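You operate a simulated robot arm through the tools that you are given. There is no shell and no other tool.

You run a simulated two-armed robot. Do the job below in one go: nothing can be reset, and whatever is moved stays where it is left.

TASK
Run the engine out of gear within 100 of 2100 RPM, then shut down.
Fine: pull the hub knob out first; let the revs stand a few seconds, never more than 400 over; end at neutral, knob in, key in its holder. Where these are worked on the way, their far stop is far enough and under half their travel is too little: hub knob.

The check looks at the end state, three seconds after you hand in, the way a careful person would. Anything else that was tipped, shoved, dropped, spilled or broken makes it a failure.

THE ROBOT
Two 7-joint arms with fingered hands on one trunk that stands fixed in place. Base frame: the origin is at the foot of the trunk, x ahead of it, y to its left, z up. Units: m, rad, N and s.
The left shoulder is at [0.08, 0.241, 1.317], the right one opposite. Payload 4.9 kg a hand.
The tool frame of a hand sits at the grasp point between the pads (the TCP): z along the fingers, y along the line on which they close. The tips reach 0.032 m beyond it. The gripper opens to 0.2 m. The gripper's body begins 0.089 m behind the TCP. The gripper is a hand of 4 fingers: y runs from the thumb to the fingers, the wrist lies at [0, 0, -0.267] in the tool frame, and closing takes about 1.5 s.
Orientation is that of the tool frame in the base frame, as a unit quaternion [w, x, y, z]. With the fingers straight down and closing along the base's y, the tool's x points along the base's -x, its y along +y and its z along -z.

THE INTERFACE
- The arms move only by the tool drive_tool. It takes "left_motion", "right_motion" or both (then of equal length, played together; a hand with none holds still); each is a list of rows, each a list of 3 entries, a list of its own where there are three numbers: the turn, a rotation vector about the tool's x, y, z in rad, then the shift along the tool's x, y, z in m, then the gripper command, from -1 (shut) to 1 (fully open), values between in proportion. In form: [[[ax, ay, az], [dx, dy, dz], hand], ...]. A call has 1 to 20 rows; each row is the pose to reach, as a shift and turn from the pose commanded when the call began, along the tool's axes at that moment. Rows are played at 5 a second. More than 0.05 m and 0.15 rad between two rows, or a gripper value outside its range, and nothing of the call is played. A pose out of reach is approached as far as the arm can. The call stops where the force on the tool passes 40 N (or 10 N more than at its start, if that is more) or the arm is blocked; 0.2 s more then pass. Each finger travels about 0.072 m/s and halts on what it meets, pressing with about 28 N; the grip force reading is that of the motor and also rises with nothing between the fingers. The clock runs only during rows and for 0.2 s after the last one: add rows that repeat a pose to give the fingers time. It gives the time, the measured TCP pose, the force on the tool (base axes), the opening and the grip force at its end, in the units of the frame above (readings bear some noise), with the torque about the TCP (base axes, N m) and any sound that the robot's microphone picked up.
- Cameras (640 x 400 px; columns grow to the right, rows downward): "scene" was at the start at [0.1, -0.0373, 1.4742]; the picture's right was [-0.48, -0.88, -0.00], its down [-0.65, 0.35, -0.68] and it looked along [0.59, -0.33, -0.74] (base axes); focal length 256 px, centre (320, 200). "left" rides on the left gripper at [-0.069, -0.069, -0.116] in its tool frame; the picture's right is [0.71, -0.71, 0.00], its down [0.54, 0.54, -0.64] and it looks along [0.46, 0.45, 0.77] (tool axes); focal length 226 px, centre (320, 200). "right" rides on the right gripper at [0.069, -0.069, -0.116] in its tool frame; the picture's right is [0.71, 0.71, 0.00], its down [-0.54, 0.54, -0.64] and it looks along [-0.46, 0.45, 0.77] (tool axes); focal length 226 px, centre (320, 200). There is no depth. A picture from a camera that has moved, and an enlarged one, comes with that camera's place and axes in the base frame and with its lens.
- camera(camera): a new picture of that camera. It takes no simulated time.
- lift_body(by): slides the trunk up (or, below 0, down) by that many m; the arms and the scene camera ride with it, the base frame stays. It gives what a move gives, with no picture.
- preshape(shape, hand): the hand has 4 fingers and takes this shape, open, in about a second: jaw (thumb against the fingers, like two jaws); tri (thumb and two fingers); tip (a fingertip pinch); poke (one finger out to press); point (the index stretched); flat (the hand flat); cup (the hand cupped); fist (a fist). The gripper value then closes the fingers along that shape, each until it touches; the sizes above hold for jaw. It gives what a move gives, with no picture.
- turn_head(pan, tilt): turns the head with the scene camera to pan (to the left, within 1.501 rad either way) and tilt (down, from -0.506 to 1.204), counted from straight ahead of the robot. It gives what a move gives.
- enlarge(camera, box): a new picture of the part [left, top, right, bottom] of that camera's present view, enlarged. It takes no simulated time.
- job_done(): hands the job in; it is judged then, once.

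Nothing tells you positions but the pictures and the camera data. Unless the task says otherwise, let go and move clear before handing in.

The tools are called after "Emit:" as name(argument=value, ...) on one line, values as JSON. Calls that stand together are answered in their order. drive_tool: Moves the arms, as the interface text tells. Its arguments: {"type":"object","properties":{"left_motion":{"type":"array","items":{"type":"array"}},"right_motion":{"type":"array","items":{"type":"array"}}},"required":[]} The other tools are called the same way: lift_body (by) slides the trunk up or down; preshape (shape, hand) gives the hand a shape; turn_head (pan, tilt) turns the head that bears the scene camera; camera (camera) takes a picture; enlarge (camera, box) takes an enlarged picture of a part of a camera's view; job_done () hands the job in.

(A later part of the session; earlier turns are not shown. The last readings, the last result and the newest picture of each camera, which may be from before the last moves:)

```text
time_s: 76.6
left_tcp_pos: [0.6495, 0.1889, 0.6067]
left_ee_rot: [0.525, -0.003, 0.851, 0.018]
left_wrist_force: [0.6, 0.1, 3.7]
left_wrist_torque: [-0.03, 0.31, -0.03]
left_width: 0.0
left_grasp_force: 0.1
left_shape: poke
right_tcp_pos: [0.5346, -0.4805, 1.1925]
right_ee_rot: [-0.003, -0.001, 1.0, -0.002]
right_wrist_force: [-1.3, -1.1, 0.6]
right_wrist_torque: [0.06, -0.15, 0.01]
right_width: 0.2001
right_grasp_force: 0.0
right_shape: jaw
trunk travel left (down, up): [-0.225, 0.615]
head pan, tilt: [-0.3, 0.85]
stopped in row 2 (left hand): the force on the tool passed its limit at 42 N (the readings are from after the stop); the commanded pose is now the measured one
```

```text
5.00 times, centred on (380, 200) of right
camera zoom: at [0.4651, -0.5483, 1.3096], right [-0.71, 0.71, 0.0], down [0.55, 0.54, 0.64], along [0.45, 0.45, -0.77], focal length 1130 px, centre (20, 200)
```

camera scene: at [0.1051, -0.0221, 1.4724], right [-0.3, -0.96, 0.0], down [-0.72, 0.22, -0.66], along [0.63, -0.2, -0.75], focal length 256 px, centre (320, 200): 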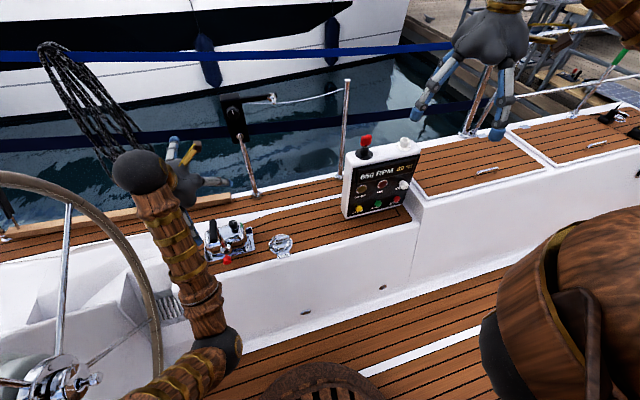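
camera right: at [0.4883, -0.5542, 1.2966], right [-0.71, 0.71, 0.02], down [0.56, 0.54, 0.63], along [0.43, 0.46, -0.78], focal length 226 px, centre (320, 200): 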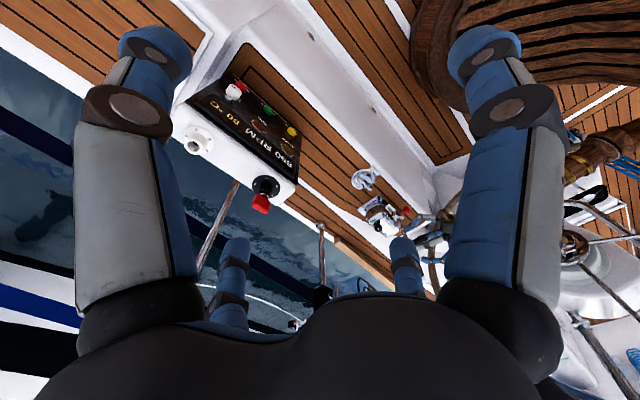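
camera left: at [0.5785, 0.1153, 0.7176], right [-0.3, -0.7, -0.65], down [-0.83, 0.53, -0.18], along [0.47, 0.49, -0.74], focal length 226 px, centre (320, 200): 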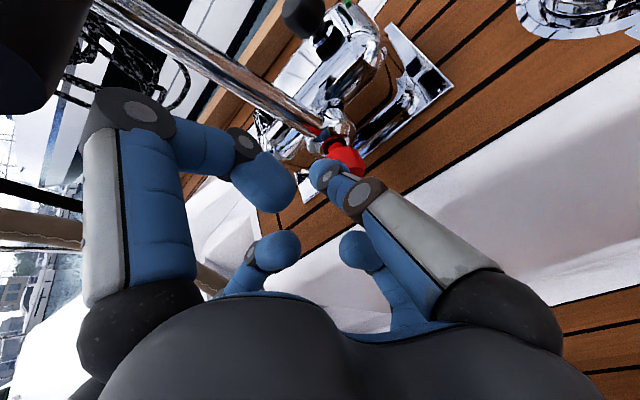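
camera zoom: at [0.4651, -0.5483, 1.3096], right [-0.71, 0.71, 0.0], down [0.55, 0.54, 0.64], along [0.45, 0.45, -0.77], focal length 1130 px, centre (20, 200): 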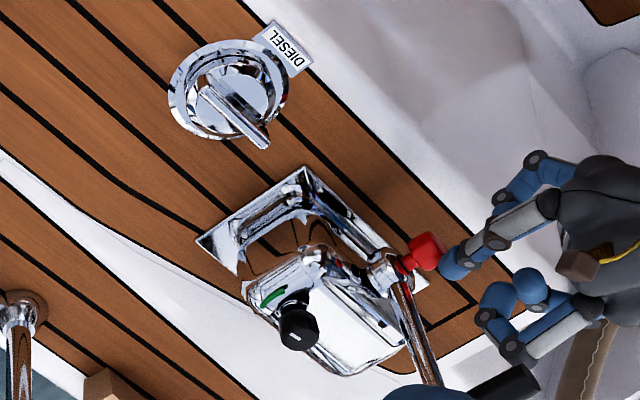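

The hand rose and shifted left instead of backing straight out, with the torso leaning slightly. I'll look at the whole arm before moving again.

Emit:
camera(camera="scene")

Emit:
camera(camera="right")

Emit:
turn_head(pan=0.1, tilt=1.15)

Emit:
camera(camera="scene")

```text
taken
camera scene: at [0.1154, -0.0163, 1.4729], right [-0.3, -0.96, 0.01], down [-0.72, 0.22, -0.66], along [0.63, -0.2, -0.76], focal length 256 px, centre (320, 200)
```

scene: 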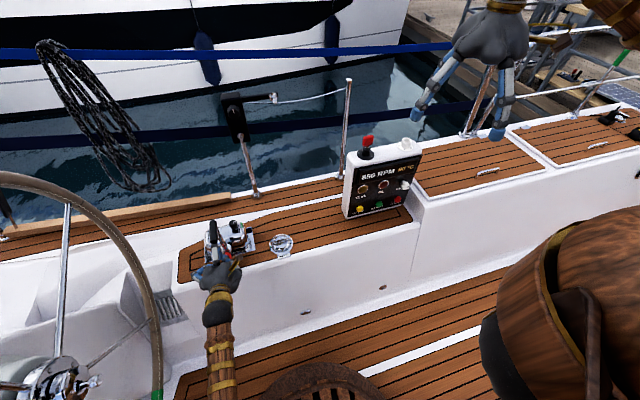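

```text
taken
camera right: at [0.4651, -0.5483, 1.3096], right [-0.71, 0.71, 0.0], down [0.55, 0.54, 0.64], along [0.45, 0.45, -0.77], focal length 226 px, centre (320, 200)
```

right: 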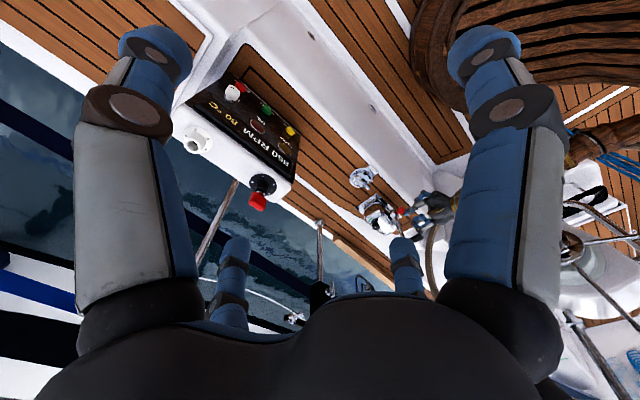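

```text
time_s: 77.5
left_tcp_pos: [0.6468, 0.1865, 0.598]
left_ee_rot: [0.52, -0.002, 0.854, 0.015]
left_wrist_force: [-8.6, 7.6, 9.0]
left_wrist_torque: [0.13, -0.05, 0.19]
left_width: 0.0002
left_grasp_force: 0.1
left_shape: poke
right_tcp_pos: [0.5375, -0.4793, 1.189]
right_ee_rot: [-0.005, -0.001, 1.0, -0.003]
right_wrist_force: [-0.3, -0.5, -0.4]
right_wrist_torque: [-0.02, 0.0, -0.02]
right_width: 0.2001
right_grasp_force: 0.0
right_shape: jaw
trunk travel left (down, up): [-0.225, 0.615]
head pan, tilt: [0.099, 1.15]
```

```text
taken
camera scene: at [0.1028, 0.0135, 1.4507], right [0.1, -1.0, 0.0], down [-0.91, -0.09, -0.4], along [0.4, 0.04, -0.92], focal length 256 px, centre (320, 200)
```

scene: 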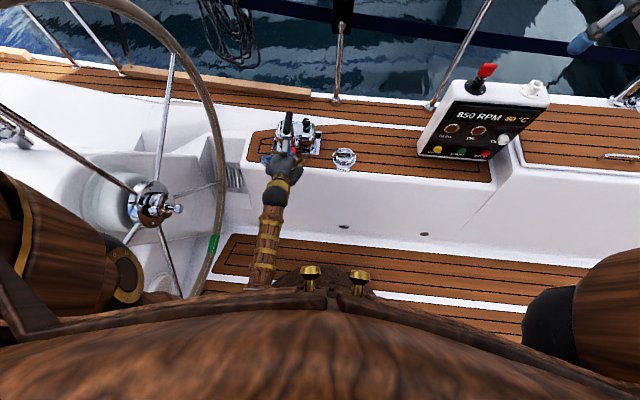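

The forearm is wedged under the chest and against the barrel, so a pure backward move isn't possible. I'll back off along the tool axis while tilting the hand down, which carries the wrist up and forward.

Emit:
drive_tool(left_motion=[[[0, 0.1, 0], [0, 0.0003, -0.012], -1], [[0, 0.2, 0], [0.0002, 0.0006, -0.024], -1], [[0, 0.3, 0], [0.0004, 0.0009, -0.035], -1], [[0, 0.4, 0], [0.0006, 0.0012, -0.0447], -1], [[0, 0.4, 0], [0.0006, 0.0012, -0.0447], -1]])

Emit:
camera(camera="left")

Emit:
turn_head(pan=-0.3, tilt=0.85)

Emit:
enlarge(camera="scene", box=[170, 200, 290, 290])

```text
time_s: 78.7
left_tcp_pos: [0.5956, 0.1801, 0.6204]
left_ee_rot: [0.34, -0.006, 0.94, 0.014]
left_wrist_force: [0.8, 0.0, -0.3]
left_wrist_torque: [-0.02, 0.03, -0.01]
left_width: 0.0002
left_grasp_force: 0.0
left_shape: poke
right_tcp_pos: [0.5273, -0.4854, 1.192]
right_ee_rot: [-0.001, 0.0, 1.0, 0.001]
right_wrist_force: [-0.4, -0.2, 0.5]
right_wrist_torque: [0.01, 0.0, -0.04]
right_width: 0.2
right_grasp_force: 0.1
right_shape: jaw
trunk travel left (down, up): [-0.225, 0.615]
head pan, tilt: [0.099, 1.15]
```

```text
taken
camera left: at [0.5758, 0.1062, 0.7518], right [-0.53, -0.71, -0.47], down [-0.84, 0.52, 0.16], along [0.13, 0.48, -0.87], focal length 226 px, centre (320, 200)
```

left: 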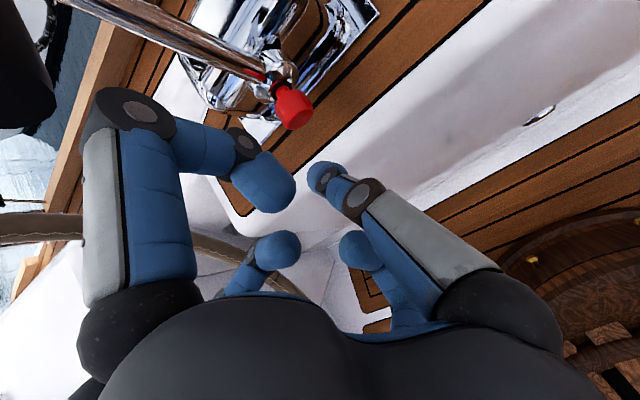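

```text
time_s: 79.5
left_tcp_pos: [0.5965, 0.1802, 0.6208]
left_ee_rot: [0.341, -0.005, 0.94, 0.013]
left_wrist_force: [0.6, -0.3, 0.3]
left_wrist_torque: [0.03, 0.0, -0.03]
left_width: 0.0
left_grasp_force: 0.0
left_shape: poke
right_tcp_pos: [0.5271, -0.4859, 1.192]
right_ee_rot: [-0.001, -0.001, 1.0, 0.0]
right_wrist_force: [0.1, 0.6, 0.0]
right_wrist_torque: [0.01, 0.04, -0.03]
right_width: 0.2
right_grasp_force: 0.0
right_shape: jaw
trunk travel left (down, up): [-0.225, 0.615]
head pan, tilt: [-0.3, 0.85]
```

```text
4.44 times, centred on (230, 245) of scene
camera zoom: at [0.1053, -0.0221, 1.4723], right [-0.29, -0.96, 0.0], down [-0.72, 0.22, -0.66], along [0.63, -0.19, -0.75], focal length 1137 px, centre (720, 0)
```

zoom: 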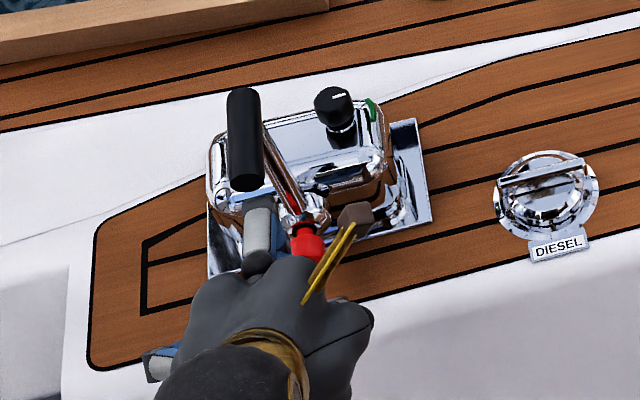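

The lean is gone and the hand is free. I'll raise the left hand well clear and inspect the knob and lever.

Emit:
drive_tool(left_motion=[[[0, 0, 0], [0.0006, 0.0013, -0.0461], -1], [[0, 0, 0], [-0.0245, 0.0023, -0.0838], -1], [[0, 0, 0], [-0.0548, 0.0032, -0.1171], -1], [[0, 0, 0], [-0.086, 0.0041, -0.1496], -1], [[0, 0, 0], [-0.1154, 0.0249, -0.1765], -1], [[0, 0, 0], [-0.145, 0.0456, -0.2035], -1], [[0, 0, 0], [-0.145, 0.0456, -0.2035], -1]])

Emit:
camera(camera="scene")

Emit:
enlarge(camera="scene", box=[190, 210, 280, 280])

Emit:
enlarge(camera="right", box=[340, 160, 420, 240])

Emit:
camera(camera="left")

```text
time_s: 81.1
left_tcp_pos: [0.5757, 0.2207, 0.8708]
left_ee_rot: [0.342, -0.004, 0.94, 0.014]
left_wrist_force: [0.1, -0.1, -0.2]
left_wrist_torque: [0.01, -0.01, 0.02]
left_width: 0.0002
left_grasp_force: 0.1
left_shape: poke
right_tcp_pos: [0.5267, -0.4847, 1.1931]
right_ee_rot: [0.001, -0.001, 1.0, 0.001]
right_wrist_force: [-0.5, -0.3, -0.6]
right_wrist_torque: [0.02, -0.04, 0.0]
right_width: 0.2001
right_grasp_force: 0.0
right_shape: jaw
trunk travel left (down, up): [-0.225, 0.615]
head pan, tilt: [-0.3, 0.85]
```

```text
taken
camera scene: at [0.1041, -0.0225, 1.4725], right [-0.3, -0.96, 0.0], down [-0.72, 0.22, -0.66], along [0.63, -0.2, -0.75], focal length 256 px, centre (320, 200)
```

scene: 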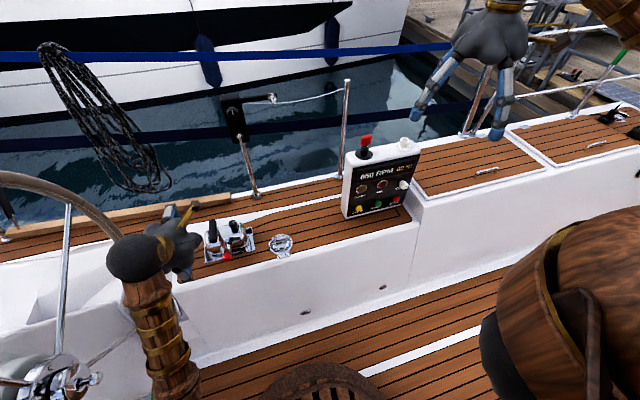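

```text
5.71 times, centred on (235, 245) of scene
camera zoom: at [0.1041, -0.0225, 1.4725], right [-0.3, -0.96, 0.0], down [-0.72, 0.22, -0.66], along [0.63, -0.2, -0.75], focal length 1462 px, centre (806, -57)
```

zoom: 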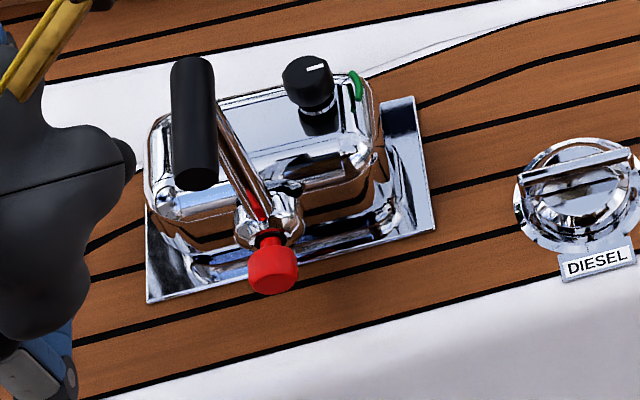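

```text
5.00 times, centred on (380, 200) of right
camera zoom: at [0.4559, -0.553, 1.3092], right [-0.71, 0.71, 0.0], down [0.54, 0.54, 0.64], along [0.45, 0.46, -0.77], focal length 1130 px, centre (20, 200)
```

zoom: 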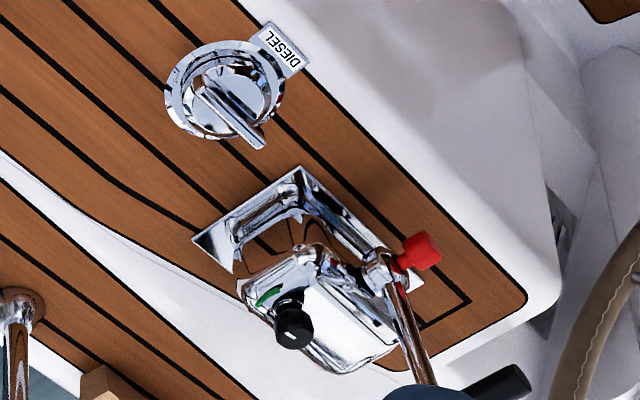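

```text
taken
camera left: at [0.5554, 0.1469, 1.0032], right [-0.53, -0.71, -0.47], down [-0.84, 0.52, 0.16], along [0.13, 0.48, -0.87], focal length 226 px, centre (320, 200)
```

left: 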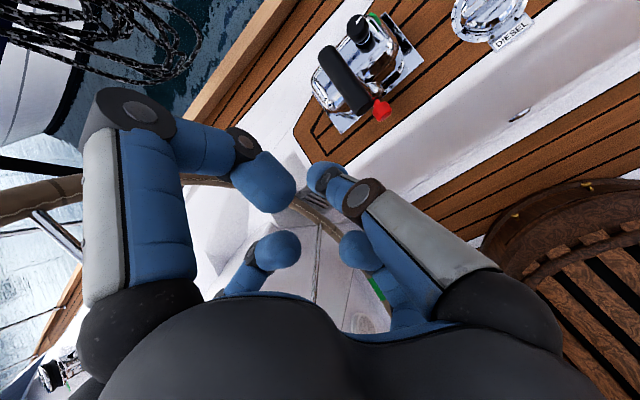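

Lever, knob and 850 RPM all match the original picture: neutral, knob in. Now the right hand: poke shape, then lower it in front of the panel toward STOP.

Emit:
preshape(hand="right", shape="poke")

Emit:
drive_tool(right_motion=[[[0, 0, 0], [0.0, -0.008, 0.045], -1], [[0, 0, 0], [0.0, -0.016, 0.09], -1], [[0, 0, 0], [0.0, -0.024, 0.135], -1], [[0, 0, 0], [0.0, -0.032, 0.18], -1], [[0, 0, 0], [0.0, -0.04, 0.225], -1], [[0, 0, 0], [0.0, -0.048, 0.265], -1], [[0, 0, 0], [0.0, -0.055, 0.3], -1]])

Emit:
camera(camera="scene")

Emit:
camera(camera="right")

```text
time_s: 82.0
left_tcp_pos: [0.5767, 0.2208, 0.8727]
left_ee_rot: [0.341, -0.005, 0.94, 0.014]
left_wrist_force: [-0.4, -0.5, -0.1]
left_wrist_torque: [0.01, 0.0, -0.01]
left_width: 0.0
left_grasp_force: 0.0
left_shape: poke
right_tcp_pos: [0.5281, -0.4847, 1.1925]
right_ee_rot: [-0.001, 0.0, 1.0, 0.0]
right_wrist_force: [0.1, -0.8, -0.5]
right_wrist_torque: [0.0, 0.0, 0.02]
right_width: 0.0
right_grasp_force: 0.1
right_shape: poke
trunk travel left (down, up): [-0.225, 0.615]
head pan, tilt: [-0.3, 0.85]
```

```text
time_s: 83.6
left_tcp_pos: [0.5758, 0.2212, 0.8713]
left_ee_rot: [0.34, -0.005, 0.94, 0.014]
left_wrist_force: [-0.9, 0.5, -0.1]
left_wrist_torque: [0.01, -0.02, 0.01]
left_width: 0.0
left_grasp_force: 0.1
left_shape: poke
right_tcp_pos: [0.5268, -0.5376, 0.8944]
right_ee_rot: [0.0, -0.001, 1.0, -0.001]
right_wrist_force: [0.1, -0.6, 0.9]
right_wrist_torque: [0.05, 0.01, 0.02]
right_width: 0.0
right_grasp_force: 0.0
right_shape: poke
trunk travel left (down, up): [-0.225, 0.615]
head pan, tilt: [-0.3, 0.85]
```

```text
taken
camera scene: at [0.1052, -0.0226, 1.4725], right [-0.3, -0.96, 0.0], down [-0.72, 0.22, -0.66], along [0.63, -0.19, -0.75], focal length 256 px, centre (320, 200)
```

scene: 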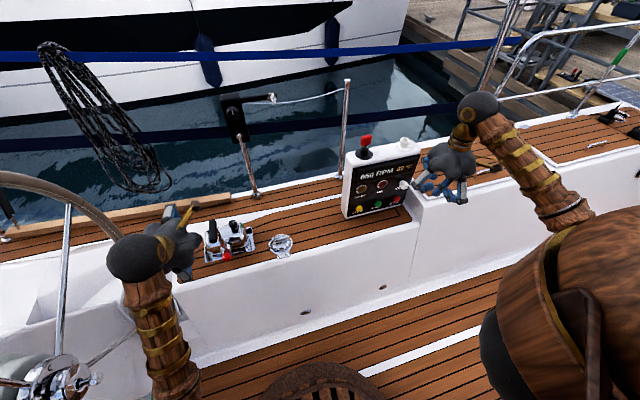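

```text
taken
camera right: at [0.4559, -0.6068, 1.0103], right [-0.71, 0.71, 0.0], down [0.54, 0.54, 0.64], along [0.45, 0.46, -0.77], focal length 226 px, centre (320, 200)
```

right: 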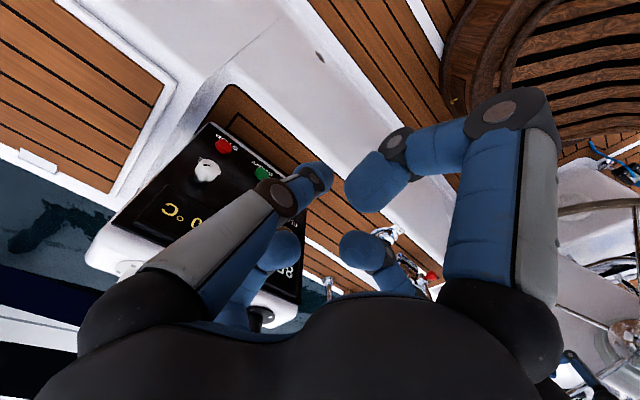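

Emit:
enlarge(camera="right", box=[120, 100, 340, 240])

Emit:
enlarge(camera="scene", box=[330, 130, 440, 230])

```text
2.86 times, centred on (230, 170) of right
camera zoom: at [0.4559, -0.6068, 1.0103], right [-0.71, 0.71, 0.0], down [0.54, 0.54, 0.64], along [0.45, 0.46, -0.77], focal length 646 px, centre (577, 286)
```

zoom: 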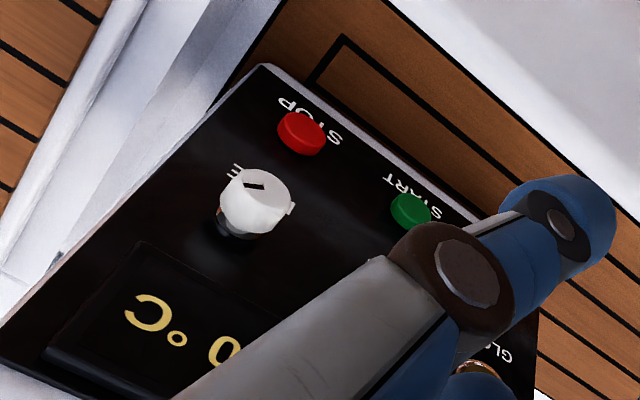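

```text
4.00 times, centred on (385, 180) of scene
camera zoom: at [0.1052, -0.0226, 1.4725], right [-0.3, -0.96, 0.0], down [-0.72, 0.22, -0.66], along [0.63, -0.19, -0.75], focal length 1024 px, centre (60, 280)
```

zoom: 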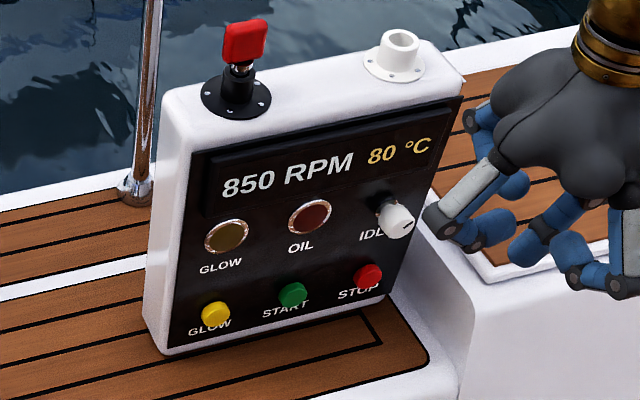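

STOP refines to [0.748, -0.595, 0.585], with the IDLE knob 10 cm above it. I'll lower further while tilting the right hand to point at the panel.

Emit:
drive_tool(right_motion=[[[0, -0.136, 0], [-0.005, -0.001, 0.025], -1], [[0, -0.272, 0], [-0.01, -0.002, 0.05], -1], [[0, -0.408, 0], [-0.016, -0.003, 0.075], -1], [[0, -0.544, 0], [-0.022, -0.004, 0.1], -1], [[0, -0.68, 0], [-0.028, -0.005, 0.125], -1], [[0, -0.816, 0], [-0.034, -0.006, 0.15], -1], [[0, -0.952, 0], [-0.04, -0.007, 0.17], -1], [[0, -1.087, 0], [-0.045, -0.009, 0.185], -1], [[0, -1.2217, 0], [-0.05, -0.01, 0.2], -1], [[0, -1.2217, 0], [-0.05, -0.01, 0.2], -1]])

Emit:
camera(camera="scene")

Emit:
camera(camera="right")

```text
time_s: 85.8
left_tcp_pos: [0.5758, 0.2215, 0.8715]
left_ee_rot: [0.34, -0.004, 0.94, 0.013]
left_wrist_force: [-0.6, 1.3, 0.9]
left_wrist_torque: [0.02, 0.01, -0.01]
left_width: 0.0001
left_grasp_force: 0.0
left_shape: poke
right_tcp_pos: [0.5776, -0.5478, 0.6936]
right_ee_rot: [0.574, 0.0, 0.819, 0.0]
right_wrist_force: [0.5, -0.5, 0.1]
right_wrist_torque: [-0.01, 0.0, 0.0]
right_width: 0.0
right_grasp_force: 0.0
right_shape: poke
trunk travel left (down, up): [-0.225, 0.615]
head pan, tilt: [-0.3, 0.85]
```

```text
taken
camera scene: at [0.1051, -0.021, 1.4724], right [-0.3, -0.96, 0.0], down [-0.72, 0.22, -0.66], along [0.63, -0.2, -0.75], focal length 256 px, centre (320, 200)
```

scene: 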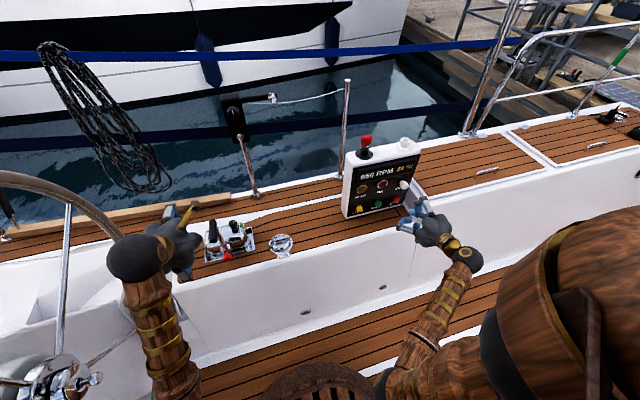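

```text
taken
camera right: at [0.4427, -0.6168, 0.6685], right [-0.24, 0.71, -0.66], down [-0.42, 0.54, 0.73], along [0.87, 0.46, 0.17], focal length 226 px, centre (320, 200)
```

right: 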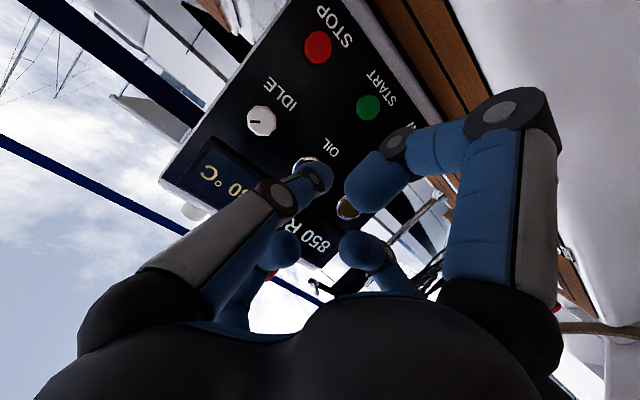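

The right camera gives a clear view of STOP and the finger. I'll yaw the hand slightly and roll it 45° so the curled fingers clear the IDLE knob, the bench and the locker wall.

Emit:
drive_tool(right_motion=[[[0.066, 0, 0.024], [0.018, -0.0074, 0.0217], -1], [[0.132, 0, 0.048], [0.0365, -0.0148, 0.0434], -1], [[0.197, 0, 0.072], [0.0547, -0.0222, 0.0651], -1], [[0.197, 0, 0.072], [0.0547, -0.0222, 0.0651], -1]])

Emit:
drive_tool(right_motion=[[[0, 0, 0.131], [0, 0, 0], -1], [[0, 0, 0.262], [0, 0, 0], -1], [[0, 0, 0.393], [0, 0, 0], -1], [[0, 0, 0.524], [0, 0, 0], -1], [[0, 0, 0.655], [0, 0, 0], -1], [[0, 0, 0.785], [0, 0, 0], -1], [[0, 0, 0.785], [0, 0, 0], -1]])

Emit:
camera(camera="right")

Emit:
enlarge(camera="scene", box=[330, 120, 500, 260])

```text
time_s: 86.8
left_tcp_pos: [0.5753, 0.2211, 0.8713]
left_ee_rot: [0.341, -0.005, 0.94, 0.013]
left_wrist_force: [-0.6, 0.2, 0.8]
left_wrist_torque: [0.01, -0.02, -0.01]
left_width: 0.0
left_grasp_force: 0.1
left_shape: poke
right_tcp_pos: [0.6194, -0.5706, 0.6197]
right_ee_rot: [0.57, 0.086, 0.815, -0.06]
right_wrist_force: [-1.0, 0.0, 0.2]
right_wrist_torque: [-0.01, -0.01, 0.01]
right_width: 0.0004
right_grasp_force: 0.0
right_shape: poke
trunk travel left (down, up): [-0.225, 0.615]
head pan, tilt: [-0.3, 0.85]
```

```text
time_s: 88.4
left_tcp_pos: [0.5762, 0.2208, 0.871]
left_ee_rot: [0.34, -0.005, 0.94, 0.013]
left_wrist_force: [0.7, 0.6, 0.2]
left_wrist_torque: [0.0, -0.05, 0.03]
left_width: 0.0
left_grasp_force: 0.0
left_shape: poke
right_tcp_pos: [0.6199, -0.5714, 0.6186]
right_ee_rot: [0.549, 0.391, 0.721, 0.163]
right_wrist_force: [0.2, -0.5, 0.7]
right_wrist_torque: [-0.01, 0.0, -0.04]
right_width: 0.0
right_grasp_force: 0.1
right_shape: poke
trunk travel left (down, up): [-0.225, 0.615]
head pan, tilt: [-0.3, 0.85]
```

```text
taken
camera right: at [0.4787, -0.5408, 0.5678], right [0.21, 0.98, 0.0], down [-0.33, 0.07, 0.94], along [0.92, -0.2, 0.34], focal length 226 px, centre (320, 200)
```

right: 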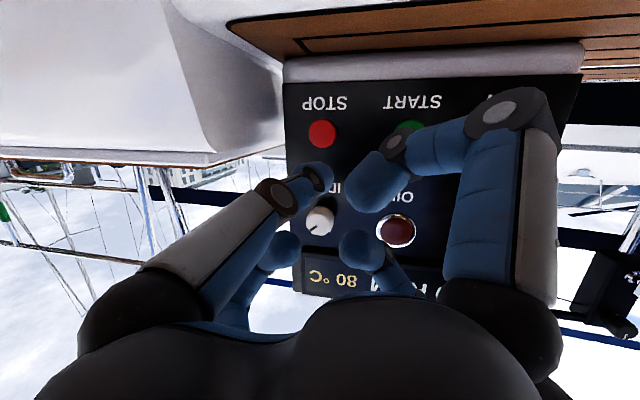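

```text
2.86 times, centred on (415, 190) of scene
camera zoom: at [0.105, -0.022, 1.4724], right [-0.3, -0.96, 0.0], down [-0.72, 0.22, -0.66], along [0.63, -0.2, -0.75], focal length 731 px, centre (49, 229)
```

zoom: 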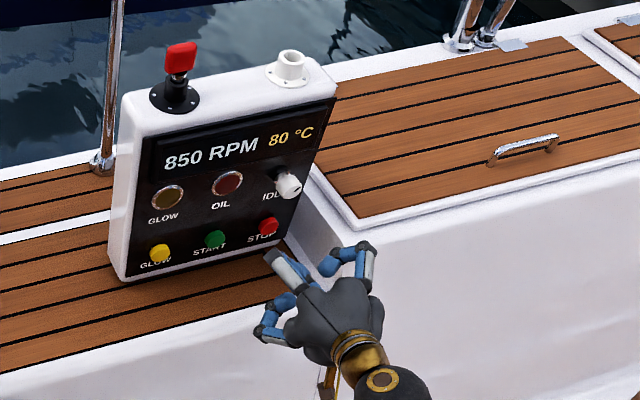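

STOP is confirmed at [0.748, -0.5955, 0.584], and the locker top is low enough. I'll advance to about 3 cm in front of the button.

Emit:
drive_tool(right_motion=[[[0, 0, 0], [-0.0013, -0.0006, 0.024], -1], [[0, 0, 0], [-0.0026, -0.0012, 0.048], -1], [[0, 0, 0], [-0.0038, -0.0018, 0.072], -1], [[0, 0, 0], [-0.0038, -0.0018, 0.072], -1]])

Emit:
camera(camera="right")

Emit:
enlarge(camera="scene", box=[330, 120, 500, 260])

```text
time_s: 89.4
left_tcp_pos: [0.5756, 0.2212, 0.8714]
left_ee_rot: [0.341, -0.005, 0.94, 0.014]
left_wrist_force: [1.2, 0.8, -0.3]
left_wrist_torque: [0.01, 0.03, 0.02]
left_width: 0.0
left_grasp_force: 0.1
left_shape: poke
right_tcp_pos: [0.686, -0.5906, 0.5958]
right_ee_rot: [0.55, 0.39, 0.721, 0.162]
right_wrist_force: [0.3, 1.2, 0.2]
right_wrist_torque: [0.02, -0.01, 0.0]
right_width: 0.0
right_grasp_force: 0.0
right_shape: poke
trunk travel left (down, up): [-0.225, 0.615]
head pan, tilt: [-0.3, 0.85]
```

```text
taken
camera right: at [0.5444, -0.5595, 0.5444], right [0.21, 0.98, 0.0], down [-0.33, 0.07, 0.94], along [0.92, -0.19, 0.34], focal length 226 px, centre (320, 200)
```

right: 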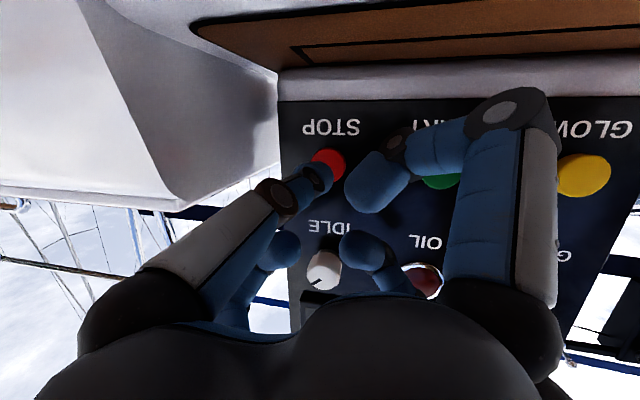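

```text
2.86 times, centred on (415, 190) of scene
camera zoom: at [0.1044, -0.0217, 1.4725], right [-0.3, -0.96, 0.0], down [-0.72, 0.22, -0.66], along [0.63, -0.2, -0.75], focal length 731 px, centre (49, 229)
```

zoom: 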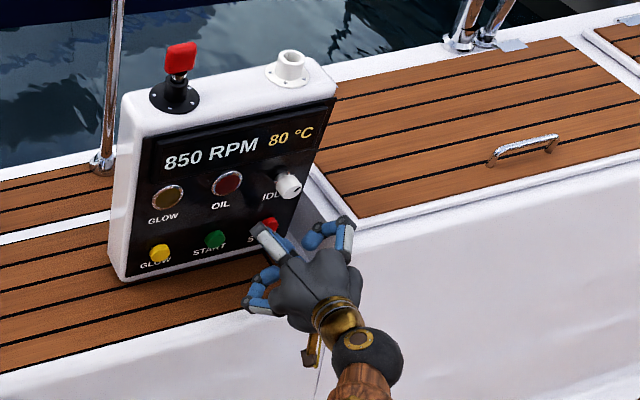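

The fingertip is in line with STOP. Pressing straight in with small steps.

Emit:
drive_tool(right_motion=[[[0, 0, 0], [0.0006, 0.0051, 0.0088], -1], [[0, 0, 0], [-0.0001, 0.0077, 0.0149], -1], [[0, 0, 0], [-0.0006, 0.0096, 0.0195], -1], [[0, 0, 0], [-0.001, 0.0115, 0.0241], -1], [[0, 0, 0], [-0.0013, 0.0129, 0.0275], -1], [[0, 0, 0], [-0.0016, 0.0142, 0.0309], -1], [[0, 0, 0], [-0.0016, 0.0142, 0.0309], -1]])

Emit:
camera(camera="right")

Emit:
enlarge(camera="scene", box=[330, 120, 500, 260])

```text
time_s: 91.0
left_tcp_pos: [0.5756, 0.2212, 0.8719]
left_ee_rot: [0.341, -0.005, 0.94, 0.015]
left_wrist_force: [0.0, 0.1, -0.3]
left_wrist_torque: [-0.03, 0.03, 0.01]
left_width: 0.0002
left_grasp_force: 0.1
left_shape: poke
right_tcp_pos: [0.7184, -0.5876, 0.5968]
right_ee_rot: [0.549, 0.391, 0.72, 0.163]
right_wrist_force: [-13.6, 3.7, 1.5]
right_wrist_torque: [0.02, 0.05, -0.07]
right_width: 0.0
right_grasp_force: 0.1
right_shape: poke
trunk travel left (down, up): [-0.225, 0.615]
head pan, tilt: [-0.3, 0.85]
heard: click
```

```text
taken
camera right: at [0.5766, -0.5574, 0.5443], right [0.21, 0.98, 0.0], down [-0.33, 0.07, 0.94], along [0.92, -0.2, 0.34], focal length 226 px, centre (320, 200)
```

right: 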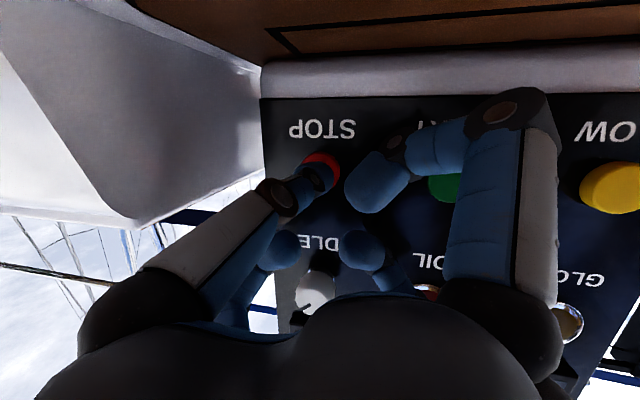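

```text
2.86 times, centred on (415, 190) of scene
camera zoom: at [0.1037, -0.0217, 1.4725], right [-0.3, -0.96, 0.0], down [-0.72, 0.22, -0.66], along [0.63, -0.2, -0.75], focal length 731 px, centre (49, 229)
```

zoom: 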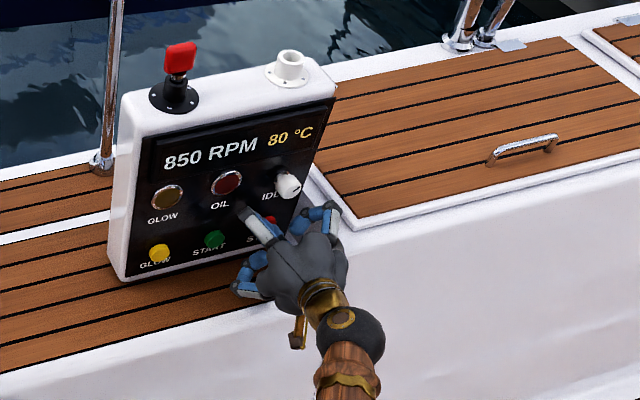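

A click sounded with the button pressed at about 14 N, while the display still shows 850 RPM. I'll keep holding STOP.

Emit:
drive_tool(right_motion=[[[0, 0, 0], [-0.0001, 0.0004, 0.0009], -1], [[0, 0, 0], [-0.0001, 0.0006, 0.0014], -1], [[0, 0, 0], [-0.0001, 0.0006, 0.0014], -1], [[0, 0, 0], [-0.0001, 0.0006, 0.0014], -1], [[0, 0, 0], [-0.0001, 0.0006, 0.0014], -1], [[0, 0, 0], [-0.0001, 0.0006, 0.0014], -1], [[0, 0, 0], [-0.0001, 0.0006, 0.0014], -1], [[0, 0, 0], [-0.0001, 0.0006, 0.0014], -1]])

Emit:
enlarge(camera="scene", box=[330, 120, 500, 260])

```text
time_s: 92.5
left_tcp_pos: [0.5754, 0.2218, 0.8718]
left_ee_rot: [0.341, -0.004, 0.94, 0.014]
left_wrist_force: [-0.2, 0.7, 0.4]
left_wrist_torque: [0.0, -0.01, 0.02]
left_width: 0.0
left_grasp_force: 0.1
left_shape: poke
right_tcp_pos: [0.7164, -0.5881, 0.5949]
right_ee_rot: [0.548, 0.393, 0.72, 0.162]
right_wrist_force: [-22.2, 3.2, 6.0]
right_wrist_torque: [-0.04, 0.0, -0.13]
right_width: 0.0
right_grasp_force: 0.1
right_shape: poke
trunk travel left (down, up): [-0.225, 0.615]
head pan, tilt: [-0.3, 0.85]
stopped in row 7 (right hand): the force on the tool passed its limit at 40 N (the readings are from after the stop); the commanded pose is now the measured one
```

```text
2.86 times, centred on (415, 190) of scene
camera zoom: at [0.104, -0.0214, 1.4727], right [-0.3, -0.96, 0.0], down [-0.72, 0.22, -0.66], along [0.63, -0.2, -0.75], focal length 731 px, centre (49, 229)
```

zoom: 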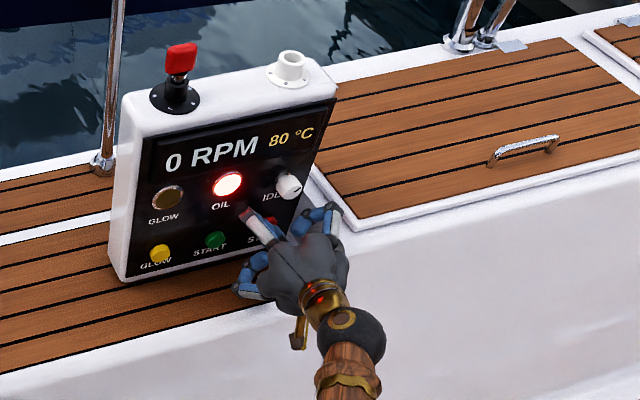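

The engine has stopped: 0 RPM, with the OIL lamp lit. I'll withdraw the right hand straight back from the panel.

Emit:
drive_tool(right_motion=[[[0, 0, 0], [0.0054, -0.0102, -0.0388], -1], [[0, 0, 0], [0.0108, -0.0204, -0.0776], -1], [[0, 0, 0], [0.0085, -0.0214, -0.1155], -1], [[0, 0, 0], [0.0085, -0.0214, -0.1155], -1]])

Emit:
camera(camera="scene")

Emit:
enlarge(camera="scene", box=[330, 120, 440, 230])

```text
time_s: 93.5
left_tcp_pos: [0.5775, 0.2227, 0.8716]
left_ee_rot: [0.34, -0.005, 0.94, 0.015]
left_wrist_force: [-0.6, -0.7, 0.6]
left_wrist_torque: [0.0, 0.02, 0.02]
left_width: 0.0001
left_grasp_force: 0.1
left_shape: poke
right_tcp_pos: [0.6029, -0.5725, 0.6136]
right_ee_rot: [0.548, 0.392, 0.721, 0.163]
right_wrist_force: [-0.1, -0.2, 0.2]
right_wrist_torque: [0.03, -0.04, 0.0]
right_width: 0.0
right_grasp_force: 0.0
right_shape: poke
trunk travel left (down, up): [-0.225, 0.615]
head pan, tilt: [-0.3, 0.85]
```

```text
taken
camera scene: at [0.1056, -0.0223, 1.4723], right [-0.3, -0.96, 0.0], down [-0.72, 0.22, -0.66], along [0.63, -0.19, -0.75], focal length 256 px, centre (320, 200)
```

scene: 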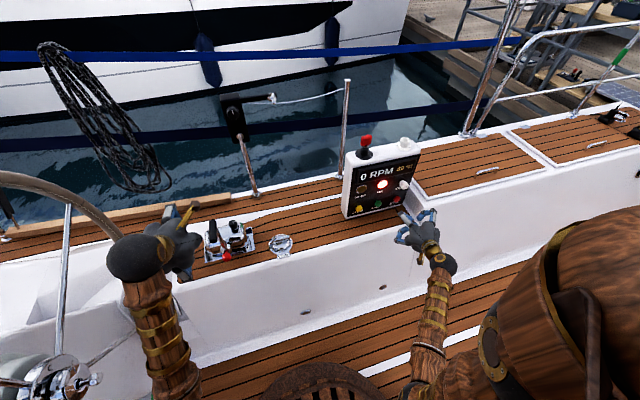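

```text
3.64 times, centred on (385, 175) of scene
camera zoom: at [0.1056, -0.0223, 1.4723], right [-0.3, -0.96, 0.0], down [-0.72, 0.22, -0.66], along [0.63, -0.19, -0.75], focal length 930 px, centre (84, 291)
```

zoom: 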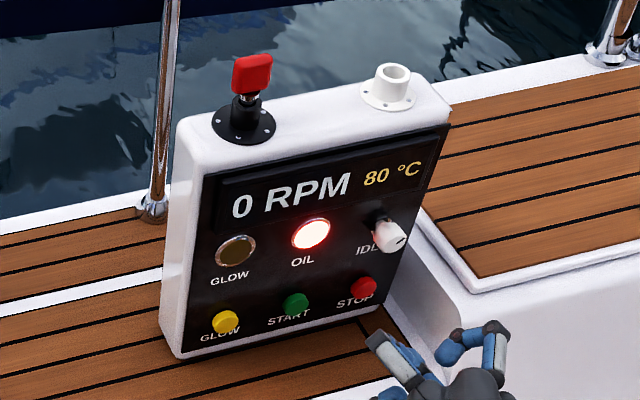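

The panel confirms 0 RPM. Next I'll raise the right hand and return it to pointing straight down, ready for the key.

Emit:
drive_tool(right_motion=[[[0, 0, -0.131], [-0.0135, 0.0162, -0.0154], -1], [[0, 0, -0.262], [-0.027, 0.0324, -0.0308], -1], [[0, 0, -0.393], [-0.0405, 0.0486, -0.0463], -1], [[0, 0, -0.524], [-0.054, 0.0647, -0.0617], -1], [[0, 0, -0.655], [-0.0675, 0.0809, -0.0771], -1], [[0, 0, -0.785], [-0.081, 0.0971, -0.0925], -1], [[0, 0, -0.785], [-0.081, 0.0971, -0.0925], -1]])

Emit:
drive_tool(right_motion=[[[0, 0.136, 0], [-0.0304, 0.0007, -0.0076], -1], [[0, 0.272, 0], [-0.0607, 0.0014, -0.0152], -1], [[0, 0.408, 0], [-0.0911, 0.0021, -0.0227], -1], [[0, 0.544, 0], [-0.1214, 0.0028, -0.0303], -1], [[0, 0.68, 0], [-0.1518, 0.0034, -0.0379], -1], [[0, 0.816, 0], [-0.1821, 0.0041, -0.0455], -1], [[0, 0.952, 0], [-0.2125, 0.0048, -0.053], -1], [[0, 1.087, 0], [-0.2428, 0.0055, -0.0606], -1], [[0, 1.2217, 0], [-0.2732, 0.0062, -0.0682], -1], [[0, 1.2217, 0], [-0.2732, 0.0062, -0.0682], -1]])

Emit:
camera(camera="scene")

Emit:
camera(camera="right")

```text
time_s: 95.1
left_tcp_pos: [0.5767, 0.2192, 0.871]
left_ee_rot: [0.341, -0.005, 0.94, 0.014]
left_wrist_force: [-0.3, 1.1, 0.2]
left_wrist_torque: [0.03, 0.03, 0.02]
left_width: 0.0
left_grasp_force: 0.1
left_shape: poke
right_tcp_pos: [0.5644, -0.5526, 0.7649]
right_ee_rot: [0.569, 0.085, 0.816, -0.059]
right_wrist_force: [-0.5, 0.1, -0.8]
right_wrist_torque: [0.0, 0.01, -0.01]
right_width: 0.0
right_grasp_force: 0.0
right_shape: poke
trunk travel left (down, up): [-0.225, 0.615]
head pan, tilt: [-0.3, 0.85]
```

```text
time_s: 97.3
left_tcp_pos: [0.5767, 0.2192, 0.8712]
left_ee_rot: [0.341, -0.004, 0.94, 0.014]
left_wrist_force: [0.2, 0.9, 0.3]
left_wrist_torque: [-0.01, -0.01, 0.0]
left_width: 0.0
left_grasp_force: 0.1
left_shape: poke
right_tcp_pos: [0.5855, -0.5542, 0.913]
right_ee_rot: [0.31, 0.099, 0.945, -0.032]
right_wrist_force: [-0.9, -0.4, 0.0]
right_wrist_torque: [0.01, 0.03, -0.01]
right_width: 0.0
right_grasp_force: 0.0
right_shape: poke
right hand out of reach, approached as far as the arm can: row 5, 6, 7, 8, 9, 10
trunk travel left (down, up): [-0.225, 0.615]
head pan, tilt: [-0.3, 0.85]
```

```text
taken
camera scene: at [0.1049, -0.0222, 1.4724], right [-0.3, -0.96, 0.0], down [-0.72, 0.22, -0.66], along [0.63, -0.2, -0.75], focal length 256 px, centre (320, 200)
```

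scene: 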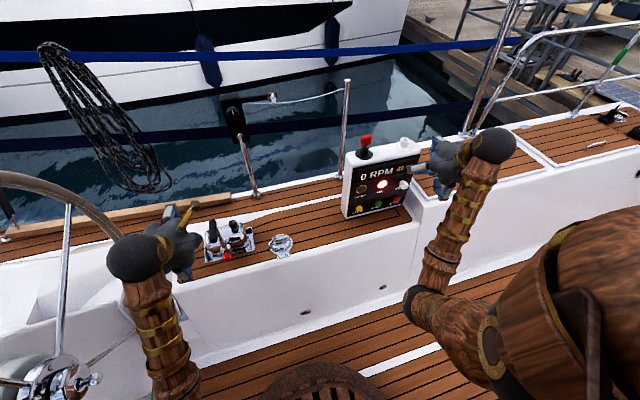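

```text
taken
camera right: at [0.4483, -0.5955, 0.9657], right [-0.41, 0.81, -0.42], down [0.17, 0.52, 0.84], along [0.9, 0.28, -0.35], focal length 226 px, centre (320, 200)
```

right: 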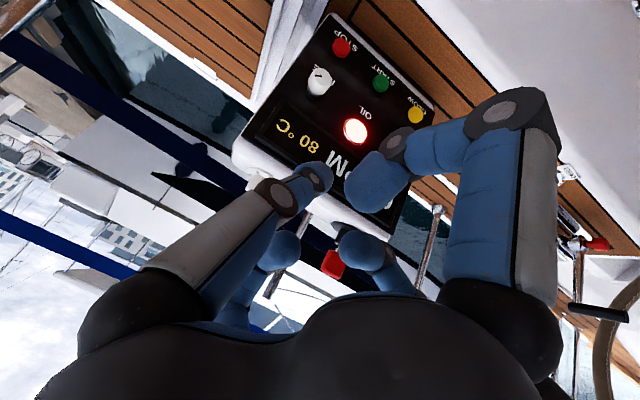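

The hand got up but the elbow has folded under, limiting the tilt to about 54°. I'll retrace the earlier path: lower a bit, remove the yaw, then tilt to vertical while rising at smaller x.

Emit:
drive_tool(right_motion=[[[-0.0308, 0, -0.0419], [0.0253, 0.001, 0.0183], -1], [[-0.0616, 0, -0.0838], [0.0506, 0.002, 0.0366], -1], [[-0.0924, 0, -0.1257], [0.0758, 0.003, 0.0549], -1], [[-0.1232, 0, -0.1676], [0.1011, 0.0039, 0.0732], -1], [[-0.1232, 0, -0.1676], [0.1011, 0.0039, 0.0732], -1]])

Emit:
drive_tool(right_motion=[[[0, 0.13, 0], [-0.01, 0, -0.01], -1], [[0, 0.26, 0], [-0.02, 0, -0.02], -1], [[0, 0.39, 0], [-0.03, 0, -0.03], -1], [[0, 0.52, 0], [-0.04, 0, -0.05], -1], [[0, 0.62, 0], [-0.04, 0, -0.06], -1]])

Emit:
camera(camera="scene")

```text
time_s: 98.5
left_tcp_pos: [0.5761, 0.2215, 0.8715]
left_ee_rot: [0.341, -0.005, 0.94, 0.013]
left_wrist_force: [-0.1, 0.2, 0.2]
left_wrist_torque: [0.02, 0.01, 0.0]
left_width: 0.0
left_grasp_force: 0.1
left_shape: poke
right_tcp_pos: [0.5483, -0.5426, 0.7933]
right_ee_rot: [0.312, -0.001, 0.95, 0.0]
right_wrist_force: [0.3, 0.0, 0.2]
right_wrist_torque: [-0.01, -0.01, 0.0]
right_width: 0.0
right_grasp_force: 0.1
right_shape: poke
trunk travel left (down, up): [-0.225, 0.615]
head pan, tilt: [-0.3, 0.85]
```

```text
time_s: 99.7
left_tcp_pos: [0.5756, 0.2217, 0.8713]
left_ee_rot: [0.341, -0.006, 0.94, 0.015]
left_wrist_force: [0.1, -0.9, -0.1]
left_wrist_torque: [-0.01, -0.02, 0.01]
left_width: 0.0002
left_grasp_force: 0.0
left_shape: poke
right_tcp_pos: [0.5605, -0.5431, 0.8279]
right_ee_rot: [0.216, -0.003, 0.976, -0.002]
right_wrist_force: [-0.8, 0.0, 0.5]
right_wrist_torque: [0.03, -0.01, 0.0]
right_width: 0.0002
right_grasp_force: 0.0
right_shape: poke
right hand out of reach, approached as far as the arm can: row 2, 3, 4, 5
trunk travel left (down, up): [-0.225, 0.615]
head pan, tilt: [-0.3, 0.85]
```

```text
taken
camera scene: at [0.1046, -0.0224, 1.4724], right [-0.3, -0.96, 0.0], down [-0.72, 0.22, -0.66], along [0.63, -0.19, -0.75], focal length 256 px, centre (320, 200)
```

scene: 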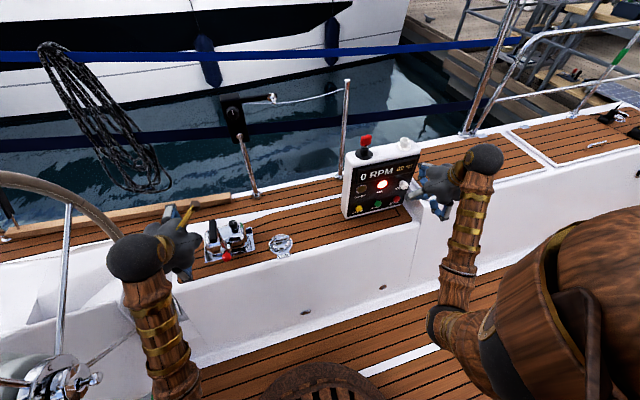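

The achievable tilt improves as the hand gets lower relative to the shoulder. Raising the trunk 0.3 m will make the straight-down pose easy at key height.

Emit:
lift_body(by=0.3)

Emit:
camera(camera="scene")

Emit:
camera(camera="right")

```text
time_s: 102.7
left_tcp_pos: [0.5758, 0.2197, 1.1709]
left_ee_rot: [0.341, -0.006, 0.94, 0.015]
left_wrist_force: [-0.4, 0.2, -0.4]
left_wrist_torque: [0.02, 0.04, 0.0]
left_width: 0.0001
left_grasp_force: 0.1
left_shape: poke
right_tcp_pos: [0.561, -0.5422, 1.1281]
right_ee_rot: [0.217, -0.003, 0.976, -0.001]
right_wrist_force: [0.2, 0.6, 0.0]
right_wrist_torque: [-0.01, 0.0, 0.0]
right_width: 0.0002
right_grasp_force: 0.1
right_shape: poke
trunk travel left (down, up): [-0.525, 0.315]
head pan, tilt: [-0.3, 0.85]
```

```text
taken
camera scene: at [0.1052, -0.0221, 1.7723], right [-0.3, -0.96, 0.0], down [-0.72, 0.22, -0.66], along [0.63, -0.2, -0.75], focal length 256 px, centre (320, 200)
```

scene: 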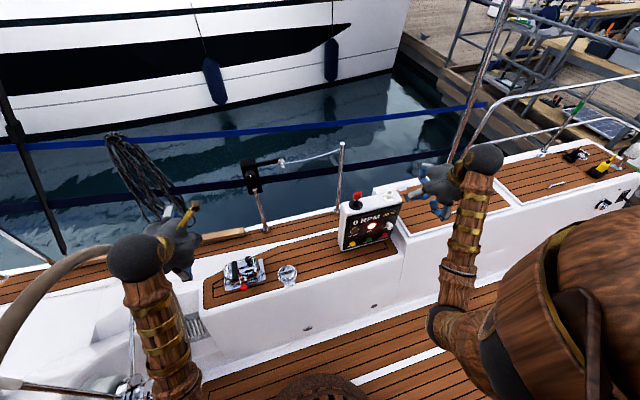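

```text
taken
camera right: at [0.4474, -0.6113, 1.2041], right [-0.64, 0.7, -0.3], down [0.22, 0.55, 0.81], along [0.73, 0.46, -0.5], focal length 226 px, centre (320, 200)
```

right: 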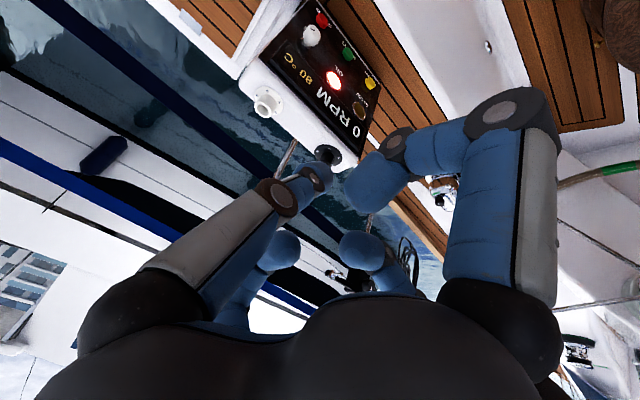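

Trunk raised. I'll open the right hand into jaw shape, then move over toward the key while turning the tool straight down.

Emit:
preshape(hand="right", shape="jaw")

Emit:
drive_tool(right_motion=[[[0, 0.087, 0], [-0.021, 0.0184, 0.0204], 1], [[0, 0.1745, 0], [-0.0422, 0.0368, 0.0409], 1], [[0, 0.262, 0], [-0.0634, 0.0552, 0.0613], 1], [[0, 0.349, 0], [-0.0845, 0.0736, 0.0818], 1], [[0, 0.4363, 0], [-0.1056, 0.092, 0.1022], 1], [[0, 0.4363, 0], [-0.1056, 0.092, 0.1022], 1]])

Emit:
camera(camera="scene")

Emit:
camera(camera="right")

```text
time_s: 103.6
left_tcp_pos: [0.5752, 0.2214, 1.1718]
left_ee_rot: [0.34, -0.005, 0.94, 0.015]
left_wrist_force: [0.0, 0.2, 0.0]
left_wrist_torque: [-0.02, 0.03, -0.03]
left_width: 0.0
left_grasp_force: 0.1
left_shape: poke
right_tcp_pos: [0.5604, -0.5425, 1.126]
right_ee_rot: [0.217, -0.003, 0.976, -0.001]
right_wrist_force: [-0.8, -0.7, -0.3]
right_wrist_torque: [-0.04, -0.01, 0.0]
right_width: 0.1999
right_grasp_force: 0.0
right_shape: jaw
trunk travel left (down, up): [-0.525, 0.315]
head pan, tilt: [-0.3, 0.85]
```

```text
time_s: 105.0
left_tcp_pos: [0.5754, 0.2196, 1.1728]
left_ee_rot: [0.341, -0.004, 0.94, 0.014]
left_wrist_force: [-0.2, -0.5, 0.2]
left_wrist_torque: [-0.02, 0.0, 0.02]
left_width: 0.0
left_grasp_force: 0.0
left_shape: poke
right_tcp_pos: [0.699, -0.4511, 1.0802]
right_ee_rot: [0.0, -0.002, 1.0, -0.002]
right_wrist_force: [0.4, -0.3, -0.1]
right_wrist_torque: [0.02, -0.03, 0.01]
right_width: 0.2
right_grasp_force: 0.0
right_shape: jaw
trunk travel left (down, up): [-0.525, 0.315]
head pan, tilt: [-0.3, 0.85]
```

```text
taken
camera scene: at [0.1037, -0.0225, 1.7725], right [-0.3, -0.96, 0.0], down [-0.72, 0.22, -0.66], along [0.63, -0.19, -0.75], focal length 256 px, centre (320, 200)
```

scene: 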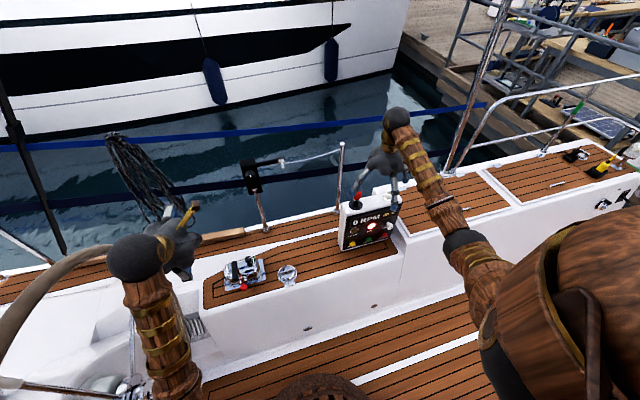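

```text
taken
camera right: at [0.6282, -0.519, 1.196], right [-0.71, 0.7, 0.0], down [0.54, 0.55, 0.64], along [0.45, 0.45, -0.77], focal length 226 px, centre (320, 200)
```

right: 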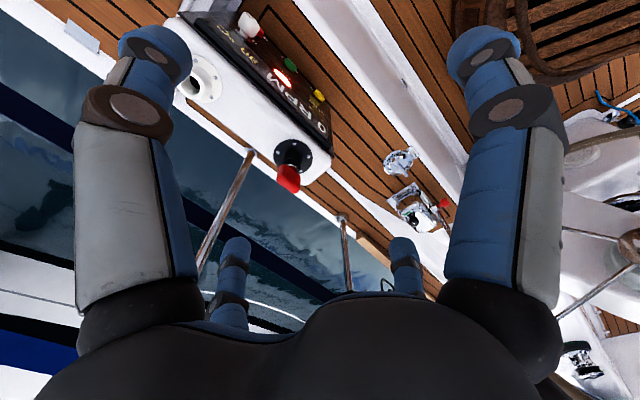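

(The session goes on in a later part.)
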